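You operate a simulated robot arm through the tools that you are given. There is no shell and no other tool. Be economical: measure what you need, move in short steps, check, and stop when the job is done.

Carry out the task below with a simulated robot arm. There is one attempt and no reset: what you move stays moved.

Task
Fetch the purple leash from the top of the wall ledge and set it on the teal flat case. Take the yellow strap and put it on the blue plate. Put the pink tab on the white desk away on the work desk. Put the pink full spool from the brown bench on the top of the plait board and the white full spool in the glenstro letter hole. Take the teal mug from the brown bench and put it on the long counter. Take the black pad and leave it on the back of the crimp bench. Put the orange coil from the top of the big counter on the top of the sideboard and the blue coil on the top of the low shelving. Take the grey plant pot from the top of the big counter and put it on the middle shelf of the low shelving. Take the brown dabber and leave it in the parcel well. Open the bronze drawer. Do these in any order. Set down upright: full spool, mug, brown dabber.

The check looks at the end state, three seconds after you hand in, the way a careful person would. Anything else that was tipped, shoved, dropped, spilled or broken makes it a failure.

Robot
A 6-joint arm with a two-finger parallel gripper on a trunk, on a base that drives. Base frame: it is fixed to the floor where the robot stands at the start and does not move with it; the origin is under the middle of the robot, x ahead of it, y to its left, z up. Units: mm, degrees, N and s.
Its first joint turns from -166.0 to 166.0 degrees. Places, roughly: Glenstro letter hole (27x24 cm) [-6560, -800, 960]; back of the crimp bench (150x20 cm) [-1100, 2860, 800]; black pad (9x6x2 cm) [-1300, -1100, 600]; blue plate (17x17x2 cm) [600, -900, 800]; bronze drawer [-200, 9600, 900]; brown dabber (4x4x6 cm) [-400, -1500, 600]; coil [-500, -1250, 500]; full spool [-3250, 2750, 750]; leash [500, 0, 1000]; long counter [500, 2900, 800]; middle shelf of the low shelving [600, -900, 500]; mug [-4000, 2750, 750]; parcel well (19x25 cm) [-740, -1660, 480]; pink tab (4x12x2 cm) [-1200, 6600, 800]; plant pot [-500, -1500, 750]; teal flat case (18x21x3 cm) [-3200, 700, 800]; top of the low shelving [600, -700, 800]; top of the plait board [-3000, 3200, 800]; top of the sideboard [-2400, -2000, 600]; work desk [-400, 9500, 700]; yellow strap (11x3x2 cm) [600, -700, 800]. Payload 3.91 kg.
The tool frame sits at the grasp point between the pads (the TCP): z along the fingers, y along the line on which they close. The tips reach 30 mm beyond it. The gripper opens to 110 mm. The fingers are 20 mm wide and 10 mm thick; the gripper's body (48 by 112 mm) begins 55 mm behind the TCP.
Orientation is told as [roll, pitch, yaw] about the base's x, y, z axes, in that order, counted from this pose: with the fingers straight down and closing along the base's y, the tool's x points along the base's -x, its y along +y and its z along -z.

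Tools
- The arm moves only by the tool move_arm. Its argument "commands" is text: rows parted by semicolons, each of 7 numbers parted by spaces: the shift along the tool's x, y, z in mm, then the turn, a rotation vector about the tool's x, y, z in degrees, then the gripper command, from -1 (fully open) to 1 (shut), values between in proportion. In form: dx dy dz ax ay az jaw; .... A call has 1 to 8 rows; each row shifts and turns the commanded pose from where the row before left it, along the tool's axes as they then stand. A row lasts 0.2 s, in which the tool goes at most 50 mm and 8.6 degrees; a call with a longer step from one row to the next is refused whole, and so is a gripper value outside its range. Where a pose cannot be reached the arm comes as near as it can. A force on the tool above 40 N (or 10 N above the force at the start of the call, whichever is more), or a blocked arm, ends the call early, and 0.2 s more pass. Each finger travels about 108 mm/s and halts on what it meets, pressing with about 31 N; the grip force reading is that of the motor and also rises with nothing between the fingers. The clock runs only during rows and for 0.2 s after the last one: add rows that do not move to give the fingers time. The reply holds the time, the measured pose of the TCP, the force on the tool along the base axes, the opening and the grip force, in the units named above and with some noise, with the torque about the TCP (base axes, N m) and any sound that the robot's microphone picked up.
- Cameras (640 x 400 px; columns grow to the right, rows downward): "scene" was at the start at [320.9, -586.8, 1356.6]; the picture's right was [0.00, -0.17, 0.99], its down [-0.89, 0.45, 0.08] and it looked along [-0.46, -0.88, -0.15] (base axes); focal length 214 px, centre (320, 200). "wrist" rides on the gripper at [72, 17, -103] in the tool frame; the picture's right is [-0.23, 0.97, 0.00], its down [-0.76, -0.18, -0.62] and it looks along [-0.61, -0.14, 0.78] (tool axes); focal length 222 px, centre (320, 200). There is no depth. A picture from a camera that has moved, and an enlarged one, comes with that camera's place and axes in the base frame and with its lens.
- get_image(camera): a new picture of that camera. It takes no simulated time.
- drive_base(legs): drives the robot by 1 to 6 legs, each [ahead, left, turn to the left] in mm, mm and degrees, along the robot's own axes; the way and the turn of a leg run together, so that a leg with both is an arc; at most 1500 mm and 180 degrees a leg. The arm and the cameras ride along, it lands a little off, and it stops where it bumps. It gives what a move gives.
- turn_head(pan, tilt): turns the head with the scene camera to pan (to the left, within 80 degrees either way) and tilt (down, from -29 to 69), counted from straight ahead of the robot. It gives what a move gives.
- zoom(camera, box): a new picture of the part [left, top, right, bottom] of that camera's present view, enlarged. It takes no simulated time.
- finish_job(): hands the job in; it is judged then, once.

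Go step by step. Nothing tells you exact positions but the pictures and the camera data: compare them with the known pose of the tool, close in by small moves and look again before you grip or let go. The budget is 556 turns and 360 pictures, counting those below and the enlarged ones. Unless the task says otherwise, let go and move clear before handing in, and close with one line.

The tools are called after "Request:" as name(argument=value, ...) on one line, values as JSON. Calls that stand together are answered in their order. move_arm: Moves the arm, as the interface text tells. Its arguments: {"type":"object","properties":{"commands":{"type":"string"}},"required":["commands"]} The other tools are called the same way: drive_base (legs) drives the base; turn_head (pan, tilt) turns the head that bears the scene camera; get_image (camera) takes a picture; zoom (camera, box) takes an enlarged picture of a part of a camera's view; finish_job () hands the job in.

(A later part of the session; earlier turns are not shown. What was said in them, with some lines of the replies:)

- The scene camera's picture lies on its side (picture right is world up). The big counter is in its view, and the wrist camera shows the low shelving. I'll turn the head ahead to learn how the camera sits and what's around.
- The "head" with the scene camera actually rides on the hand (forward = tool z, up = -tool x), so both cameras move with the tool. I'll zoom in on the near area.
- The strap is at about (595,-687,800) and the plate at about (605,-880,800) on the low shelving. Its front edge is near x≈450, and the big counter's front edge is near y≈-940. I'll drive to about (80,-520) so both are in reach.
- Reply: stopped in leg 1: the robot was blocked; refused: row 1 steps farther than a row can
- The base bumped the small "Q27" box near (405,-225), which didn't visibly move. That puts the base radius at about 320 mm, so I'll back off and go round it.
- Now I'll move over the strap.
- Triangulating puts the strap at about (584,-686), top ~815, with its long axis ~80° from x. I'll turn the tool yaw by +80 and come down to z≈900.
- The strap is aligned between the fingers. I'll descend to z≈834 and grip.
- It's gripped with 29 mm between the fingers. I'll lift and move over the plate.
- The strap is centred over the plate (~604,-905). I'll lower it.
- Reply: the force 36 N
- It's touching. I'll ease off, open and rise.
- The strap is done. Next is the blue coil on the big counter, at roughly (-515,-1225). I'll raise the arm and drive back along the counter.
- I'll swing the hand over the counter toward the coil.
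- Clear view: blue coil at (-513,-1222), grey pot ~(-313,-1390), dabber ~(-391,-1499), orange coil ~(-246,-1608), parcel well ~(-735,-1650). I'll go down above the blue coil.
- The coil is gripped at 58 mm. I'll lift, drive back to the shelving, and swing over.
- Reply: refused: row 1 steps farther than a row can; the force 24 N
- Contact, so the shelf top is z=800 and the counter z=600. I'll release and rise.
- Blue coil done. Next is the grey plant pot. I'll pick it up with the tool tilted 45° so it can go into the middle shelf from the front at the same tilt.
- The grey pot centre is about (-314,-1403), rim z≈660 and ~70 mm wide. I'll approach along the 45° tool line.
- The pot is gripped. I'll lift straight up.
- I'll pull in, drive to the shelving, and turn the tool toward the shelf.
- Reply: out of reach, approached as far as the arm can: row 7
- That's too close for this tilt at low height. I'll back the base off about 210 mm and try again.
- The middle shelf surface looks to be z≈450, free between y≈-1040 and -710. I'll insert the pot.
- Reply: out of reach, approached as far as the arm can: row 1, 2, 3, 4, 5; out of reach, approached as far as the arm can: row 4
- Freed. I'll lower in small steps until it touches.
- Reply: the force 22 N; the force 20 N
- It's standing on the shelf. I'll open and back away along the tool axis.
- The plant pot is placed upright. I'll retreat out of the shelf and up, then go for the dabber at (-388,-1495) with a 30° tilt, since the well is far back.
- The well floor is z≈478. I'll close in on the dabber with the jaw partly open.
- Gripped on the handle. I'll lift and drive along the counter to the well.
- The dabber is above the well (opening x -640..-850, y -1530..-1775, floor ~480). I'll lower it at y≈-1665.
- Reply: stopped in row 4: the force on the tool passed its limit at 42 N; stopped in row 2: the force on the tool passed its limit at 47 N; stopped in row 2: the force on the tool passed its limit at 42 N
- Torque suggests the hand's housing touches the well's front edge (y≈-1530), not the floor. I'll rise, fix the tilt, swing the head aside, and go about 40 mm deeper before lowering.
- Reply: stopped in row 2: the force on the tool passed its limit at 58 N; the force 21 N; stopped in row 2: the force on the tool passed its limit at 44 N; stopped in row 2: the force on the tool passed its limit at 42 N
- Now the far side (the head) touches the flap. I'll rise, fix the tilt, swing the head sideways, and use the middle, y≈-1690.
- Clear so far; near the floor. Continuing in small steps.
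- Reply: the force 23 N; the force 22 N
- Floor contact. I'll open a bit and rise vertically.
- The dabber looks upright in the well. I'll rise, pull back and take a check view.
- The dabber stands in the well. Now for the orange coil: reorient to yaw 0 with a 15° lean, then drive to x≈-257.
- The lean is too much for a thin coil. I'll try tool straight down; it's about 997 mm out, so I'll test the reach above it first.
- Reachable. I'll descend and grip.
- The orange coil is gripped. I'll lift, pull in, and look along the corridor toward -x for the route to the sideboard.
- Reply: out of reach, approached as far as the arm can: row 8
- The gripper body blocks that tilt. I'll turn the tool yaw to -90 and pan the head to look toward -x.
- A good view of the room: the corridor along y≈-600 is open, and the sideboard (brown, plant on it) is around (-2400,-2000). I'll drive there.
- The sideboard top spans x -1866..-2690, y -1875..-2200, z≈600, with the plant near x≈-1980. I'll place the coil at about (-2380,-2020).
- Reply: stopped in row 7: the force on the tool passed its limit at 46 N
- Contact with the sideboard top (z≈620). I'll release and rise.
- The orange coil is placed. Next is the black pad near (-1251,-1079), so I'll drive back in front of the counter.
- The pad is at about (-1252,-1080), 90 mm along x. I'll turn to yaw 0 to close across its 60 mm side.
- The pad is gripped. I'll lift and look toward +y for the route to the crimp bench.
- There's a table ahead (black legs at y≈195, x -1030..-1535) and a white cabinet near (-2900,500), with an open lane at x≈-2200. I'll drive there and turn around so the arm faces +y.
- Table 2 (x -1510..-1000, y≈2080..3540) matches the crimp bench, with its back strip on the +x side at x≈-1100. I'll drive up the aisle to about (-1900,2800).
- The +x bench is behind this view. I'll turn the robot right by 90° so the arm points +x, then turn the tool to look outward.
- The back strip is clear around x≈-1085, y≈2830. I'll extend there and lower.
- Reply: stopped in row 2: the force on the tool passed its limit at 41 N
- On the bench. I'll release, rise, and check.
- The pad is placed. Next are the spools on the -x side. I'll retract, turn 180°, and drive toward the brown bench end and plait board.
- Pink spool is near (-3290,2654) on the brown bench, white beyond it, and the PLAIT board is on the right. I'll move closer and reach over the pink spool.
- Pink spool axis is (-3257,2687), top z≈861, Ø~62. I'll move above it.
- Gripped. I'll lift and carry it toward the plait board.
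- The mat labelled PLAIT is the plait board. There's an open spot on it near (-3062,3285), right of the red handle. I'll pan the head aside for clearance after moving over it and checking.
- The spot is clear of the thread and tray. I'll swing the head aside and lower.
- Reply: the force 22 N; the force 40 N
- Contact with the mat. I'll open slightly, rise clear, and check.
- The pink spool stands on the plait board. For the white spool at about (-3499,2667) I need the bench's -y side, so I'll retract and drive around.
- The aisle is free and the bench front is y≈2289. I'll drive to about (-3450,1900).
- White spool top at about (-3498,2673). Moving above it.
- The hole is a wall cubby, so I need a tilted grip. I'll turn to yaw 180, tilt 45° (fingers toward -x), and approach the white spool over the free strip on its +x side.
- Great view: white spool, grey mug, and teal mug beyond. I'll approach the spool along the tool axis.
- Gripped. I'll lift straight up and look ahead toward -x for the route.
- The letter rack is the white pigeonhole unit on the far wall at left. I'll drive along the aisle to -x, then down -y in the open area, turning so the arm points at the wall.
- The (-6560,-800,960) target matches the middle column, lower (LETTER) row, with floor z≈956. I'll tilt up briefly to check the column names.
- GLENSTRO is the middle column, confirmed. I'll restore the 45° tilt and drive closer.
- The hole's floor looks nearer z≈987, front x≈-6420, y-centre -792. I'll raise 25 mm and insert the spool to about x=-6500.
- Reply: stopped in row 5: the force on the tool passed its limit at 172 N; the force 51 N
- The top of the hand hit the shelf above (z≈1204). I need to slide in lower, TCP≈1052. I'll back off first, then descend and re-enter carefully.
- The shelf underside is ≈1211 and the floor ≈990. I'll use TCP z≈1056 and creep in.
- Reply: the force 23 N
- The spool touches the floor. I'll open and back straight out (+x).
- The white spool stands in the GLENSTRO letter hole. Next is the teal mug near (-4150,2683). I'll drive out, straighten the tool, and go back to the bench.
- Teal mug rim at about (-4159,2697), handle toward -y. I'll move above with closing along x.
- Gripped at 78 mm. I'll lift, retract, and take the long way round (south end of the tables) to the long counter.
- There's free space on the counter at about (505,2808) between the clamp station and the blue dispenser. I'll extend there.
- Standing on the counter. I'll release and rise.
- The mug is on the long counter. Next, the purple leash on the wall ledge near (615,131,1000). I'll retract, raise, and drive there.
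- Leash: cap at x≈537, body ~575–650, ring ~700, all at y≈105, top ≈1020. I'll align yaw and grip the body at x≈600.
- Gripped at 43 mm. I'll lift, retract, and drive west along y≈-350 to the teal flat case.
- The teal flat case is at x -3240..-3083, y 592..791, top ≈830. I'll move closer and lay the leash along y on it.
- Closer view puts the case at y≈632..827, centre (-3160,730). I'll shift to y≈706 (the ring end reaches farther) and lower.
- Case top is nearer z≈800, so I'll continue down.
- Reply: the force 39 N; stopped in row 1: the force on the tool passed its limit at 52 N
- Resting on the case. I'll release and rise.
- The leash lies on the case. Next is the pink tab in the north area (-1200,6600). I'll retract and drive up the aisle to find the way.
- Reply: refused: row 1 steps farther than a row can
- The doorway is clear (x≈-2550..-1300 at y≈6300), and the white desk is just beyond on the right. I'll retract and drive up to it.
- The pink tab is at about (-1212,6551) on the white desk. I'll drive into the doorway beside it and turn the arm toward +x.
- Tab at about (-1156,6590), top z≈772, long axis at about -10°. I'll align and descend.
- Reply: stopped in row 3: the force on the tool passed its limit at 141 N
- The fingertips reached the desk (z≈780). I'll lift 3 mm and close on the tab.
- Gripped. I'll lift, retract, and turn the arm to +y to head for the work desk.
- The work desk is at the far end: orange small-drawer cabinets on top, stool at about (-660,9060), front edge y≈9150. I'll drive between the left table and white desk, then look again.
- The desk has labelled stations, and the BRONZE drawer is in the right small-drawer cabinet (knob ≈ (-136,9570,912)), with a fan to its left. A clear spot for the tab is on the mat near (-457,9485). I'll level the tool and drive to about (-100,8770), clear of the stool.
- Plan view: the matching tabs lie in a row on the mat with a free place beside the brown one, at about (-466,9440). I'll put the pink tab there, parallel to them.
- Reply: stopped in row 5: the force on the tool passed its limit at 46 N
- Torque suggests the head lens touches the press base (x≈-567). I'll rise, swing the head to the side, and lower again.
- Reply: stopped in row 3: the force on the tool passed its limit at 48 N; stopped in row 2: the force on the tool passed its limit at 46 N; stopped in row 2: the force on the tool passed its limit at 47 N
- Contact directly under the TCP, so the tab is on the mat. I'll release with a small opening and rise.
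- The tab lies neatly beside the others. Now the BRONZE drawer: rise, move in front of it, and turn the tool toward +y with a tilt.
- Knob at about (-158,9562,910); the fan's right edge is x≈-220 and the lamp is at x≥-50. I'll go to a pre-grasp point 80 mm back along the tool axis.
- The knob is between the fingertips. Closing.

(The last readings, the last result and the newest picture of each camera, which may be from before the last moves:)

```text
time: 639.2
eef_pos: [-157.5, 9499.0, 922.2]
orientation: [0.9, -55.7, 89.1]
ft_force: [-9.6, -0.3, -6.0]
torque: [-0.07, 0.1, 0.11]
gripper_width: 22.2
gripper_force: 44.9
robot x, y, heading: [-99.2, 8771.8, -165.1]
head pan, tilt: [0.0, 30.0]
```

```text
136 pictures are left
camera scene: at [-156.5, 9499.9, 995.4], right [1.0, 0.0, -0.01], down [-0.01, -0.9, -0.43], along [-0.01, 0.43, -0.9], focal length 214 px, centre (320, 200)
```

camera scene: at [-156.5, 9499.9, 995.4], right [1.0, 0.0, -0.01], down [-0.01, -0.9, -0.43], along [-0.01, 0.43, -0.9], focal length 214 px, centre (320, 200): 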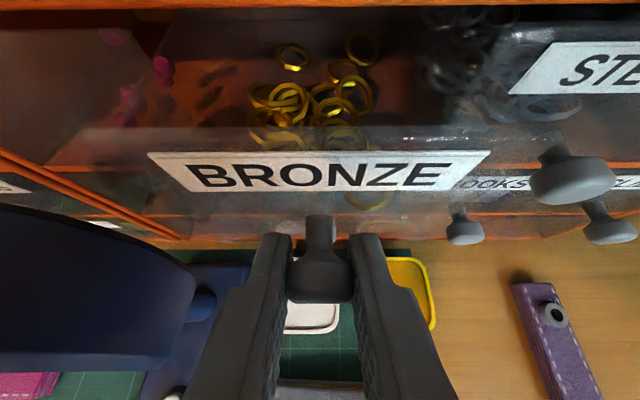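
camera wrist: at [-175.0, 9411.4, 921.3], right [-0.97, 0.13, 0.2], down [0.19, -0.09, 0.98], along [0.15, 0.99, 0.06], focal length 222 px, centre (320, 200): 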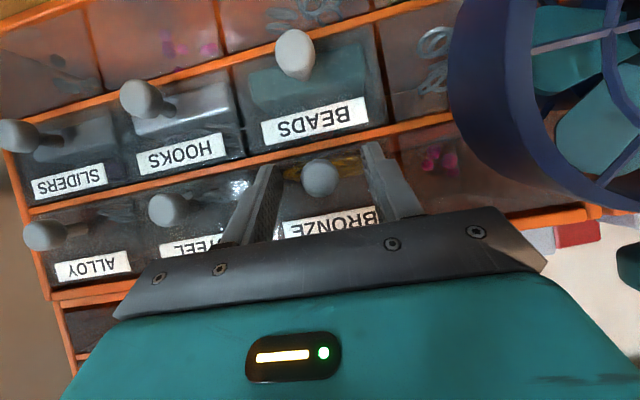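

The drawer is sliding open, with bronze rings visible. I'll pull a bit further.

Request:
move_arm(commands="5.6 0 -8.3 0 0 0 1; 5.6 0 -8.3 0 0 0 1; 5.6 0 -8.3 0 0 0 1; 5.6 0 -8.3 0 0 0 1; 0 0 0 0 0 0 1")

Request:
get_image(camera="scene")

Request:
get_image(camera="wrist")

```text
time: 640.4
eef_pos: [-158.5, 9460.4, 921.9]
orientation: [0.9, -55.7, 89.1]
ft_force: [-11.8, -0.3, -12.0]
torque: [-0.24, 0.04, 0.16]
gripper_width: 22.2
gripper_force: 44.6
robot x, y, heading: [-99.7, 8772.7, -165.1]
head pan, tilt: [0.0, 30.0]
```

```text
135 pictures are left
camera scene: at [-156.6, 9460.0, 995.4], right [1.0, 0.0, -0.01], down [-0.01, -0.9, -0.43], along [-0.01, 0.43, -0.9], focal length 214 px, centre (320, 200)
```

scene: 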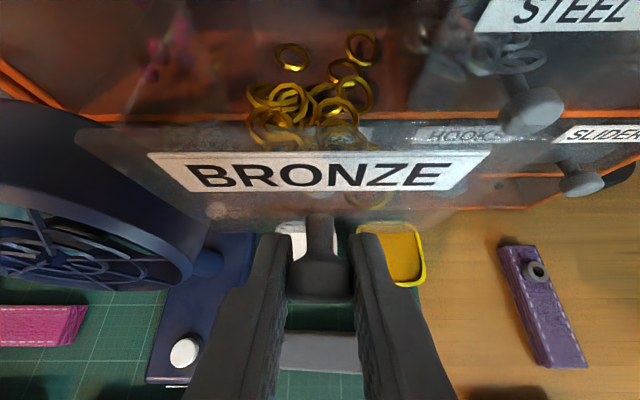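

```text
134 pictures are left
camera wrist: at [-175.2, 9331.8, 921.5], right [-0.97, 0.13, 0.2], down [0.19, -0.09, 0.98], along [0.15, 0.99, 0.06], focal length 222 px, centre (320, 200)
```

wrist: 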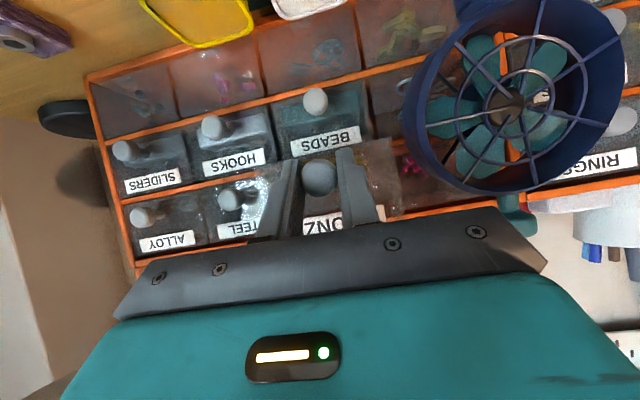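

The drawer is open ~78 mm and clear of the fan. I'll pull a little further, gently, to find the stop.

Request:
move_arm(commands="4.5 0 -6.6 0 0 0 1; 4.5 0 -6.6 0 0 0 1; 4.5 0 -6.6 0 0 0 1; 0 0 0 0 0 0 1")

Request:
get_image(camera="scene")

```text
time: 641.4
eef_pos: [-157.5, 9435.9, 923.7]
orientation: [1.0, -55.8, 89.1]
ft_force: [-14.7, -0.8, -11.7]
torque: [-0.2, 0.09, 0.19]
gripper_width: 22.4
gripper_force: 45.1
robot x, y, heading: [-99.0, 8769.4, -165.2]
head pan, tilt: [0.0, 30.0]
```

```text
133 pictures are left
camera scene: at [-156.6, 9436.4, 995.5], right [1.0, 0.0, -0.01], down [-0.01, -0.9, -0.43], along [-0.01, 0.43, -0.9], focal length 214 px, centre (320, 200)
```

scene: 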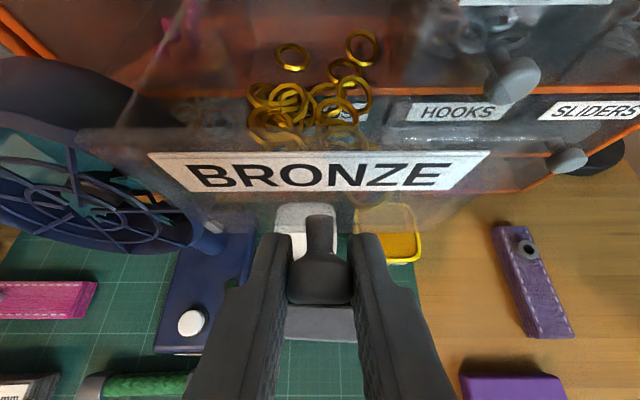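

Open by ~103 mm. I'll release the knob and back away along the tool axis.

Request:
move_arm(commands="0 0 0 0 0 0 0.5; 0 0 0 0 0 0 0.2; 0 0 0 0 0 0 0.1; 0 0 -20 0 0 0 0.1; 0 0 -40 0 0 0 0.1; 0 0 -45 0 0 0 0.1; -10 0 -40 0 0 0 0.1; 0 0 0 0 0 0 0.1")

Request:
turn_head(pan=0, tilt=0)

Request:
get_image(camera="scene")

Request:
get_image(camera="wrist")

```text
time: 643.2
eef_pos: [-157.1, 9321.9, 1012.4]
orientation: [0.8, -55.8, 88.9]
ft_force: [0.0, 0.1, -0.2]
torque: [-0.01, -0.01, -0.01]
gripper_width: 49.2
gripper_force: 0.0
robot x, y, heading: [-97.8, 8768.3, -165.2]
head pan, tilt: [0.0, 30.0]
```

```text
time: 644.1
eef_pos: [-158.4, 9323.2, 1012.4]
orientation: [0.9, -55.8, 88.9]
ft_force: [0.0, 0.1, -0.3]
torque: [0.03, 0.0, -0.01]
gripper_width: 49.2
gripper_force: 0.1
robot x, y, heading: [-97.8, 8771.9, -165.2]
head pan, tilt: [0.0, 0.0]
```

```text
132 pictures are left
camera scene: at [-155.9, 9349.4, 1125.7], right [1.0, 0.0, -0.01], down [-0.01, -0.56, -0.83], along [0.0, 0.83, -0.56], focal length 214 px, centre (320, 200)
```

scene: 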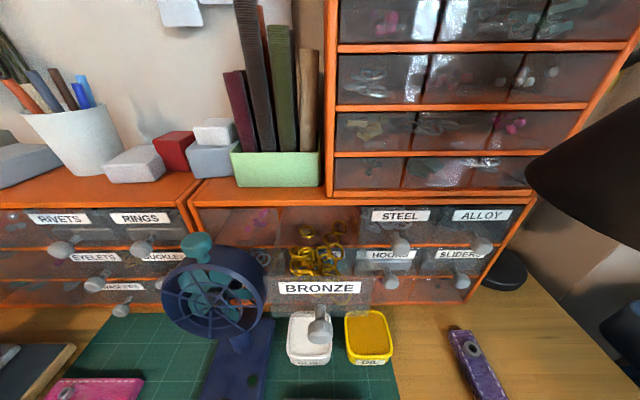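

```text
131 pictures are left
camera wrist: at [-175.1, 9194.5, 1011.5], right [-0.97, 0.13, 0.2], down [0.19, -0.09, 0.98], along [0.15, 0.99, 0.06], focal length 222 px, centre (320, 200)
```

wrist: 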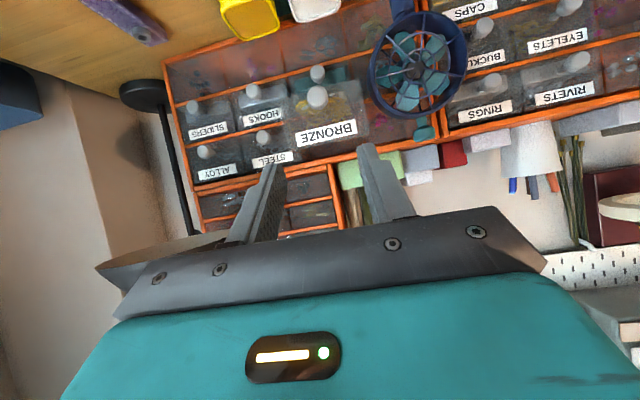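

The BRONZE drawer stands open and the fan is undisturbed. I'll move clear before handing in.

Request:
move_arm(commands="0 0 -40 0 0 0 0.1; 0 0 -40 0 0 0 0.1; 0 0 -30 0 0 0 0.1; 0 0 0 0 0 0 0.1")

Request:
drive_base(legs=[[65, 250, 0]])

Request:
get_image(camera="scene")

```text
time: 645.1
eef_pos: [-155.6, 9230.5, 1074.7]
orientation: [0.9, -55.8, 89.0]
ft_force: [0.0, -0.2, 0.4]
torque: [-0.03, 0.02, 0.0]
gripper_width: 49.2
gripper_force: 0.0
robot x, y, heading: [-99.9, 8771.9, -165.0]
head pan, tilt: [0.0, 0.0]
```

```text
time: 647.0
eef_pos: [-154.7, 8969.7, 1074.9]
orientation: [0.9, -55.8, 89.0]
ft_force: [0.2, 0.7, -0.7]
torque: [-0.02, -0.03, -0.03]
gripper_width: 49.4
gripper_force: 0.3
robot x, y, heading: [-91.1, 8514.1, -165.1]
head pan, tilt: [0.0, 0.0]
```

```text
130 pictures are left
camera scene: at [-152.6, 8996.7, 1187.8], right [1.0, 0.0, -0.01], down [-0.01, -0.56, -0.83], along [0.0, 0.83, -0.56], focal length 214 px, centre (320, 200)
```

scene: 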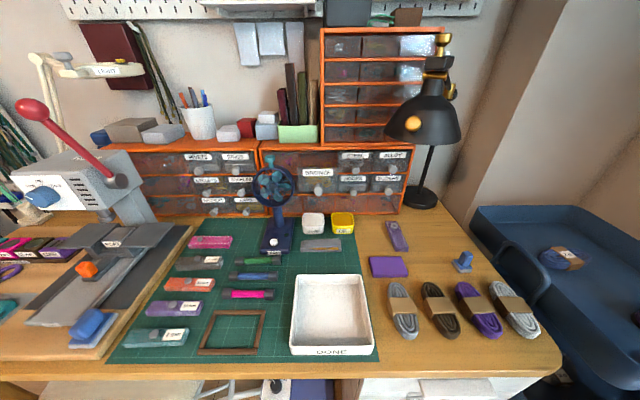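

The desk is in order: the pink tab lies beside the other tabs, the BRONZE drawer is open, and nothing is tipped. Handing in.

Request:
finish_job()

```text
The job is handed in.
```

I finished and handed in all twelve jobs; as far as the pictures showed, nothing was tipped or out of place, but the leash overhangs the front of the teal case by about 20 mm, and I bumped the Q27 box and hit the letter rack, the well's edge and flap, the press base and the white desk, with no movement I could see.
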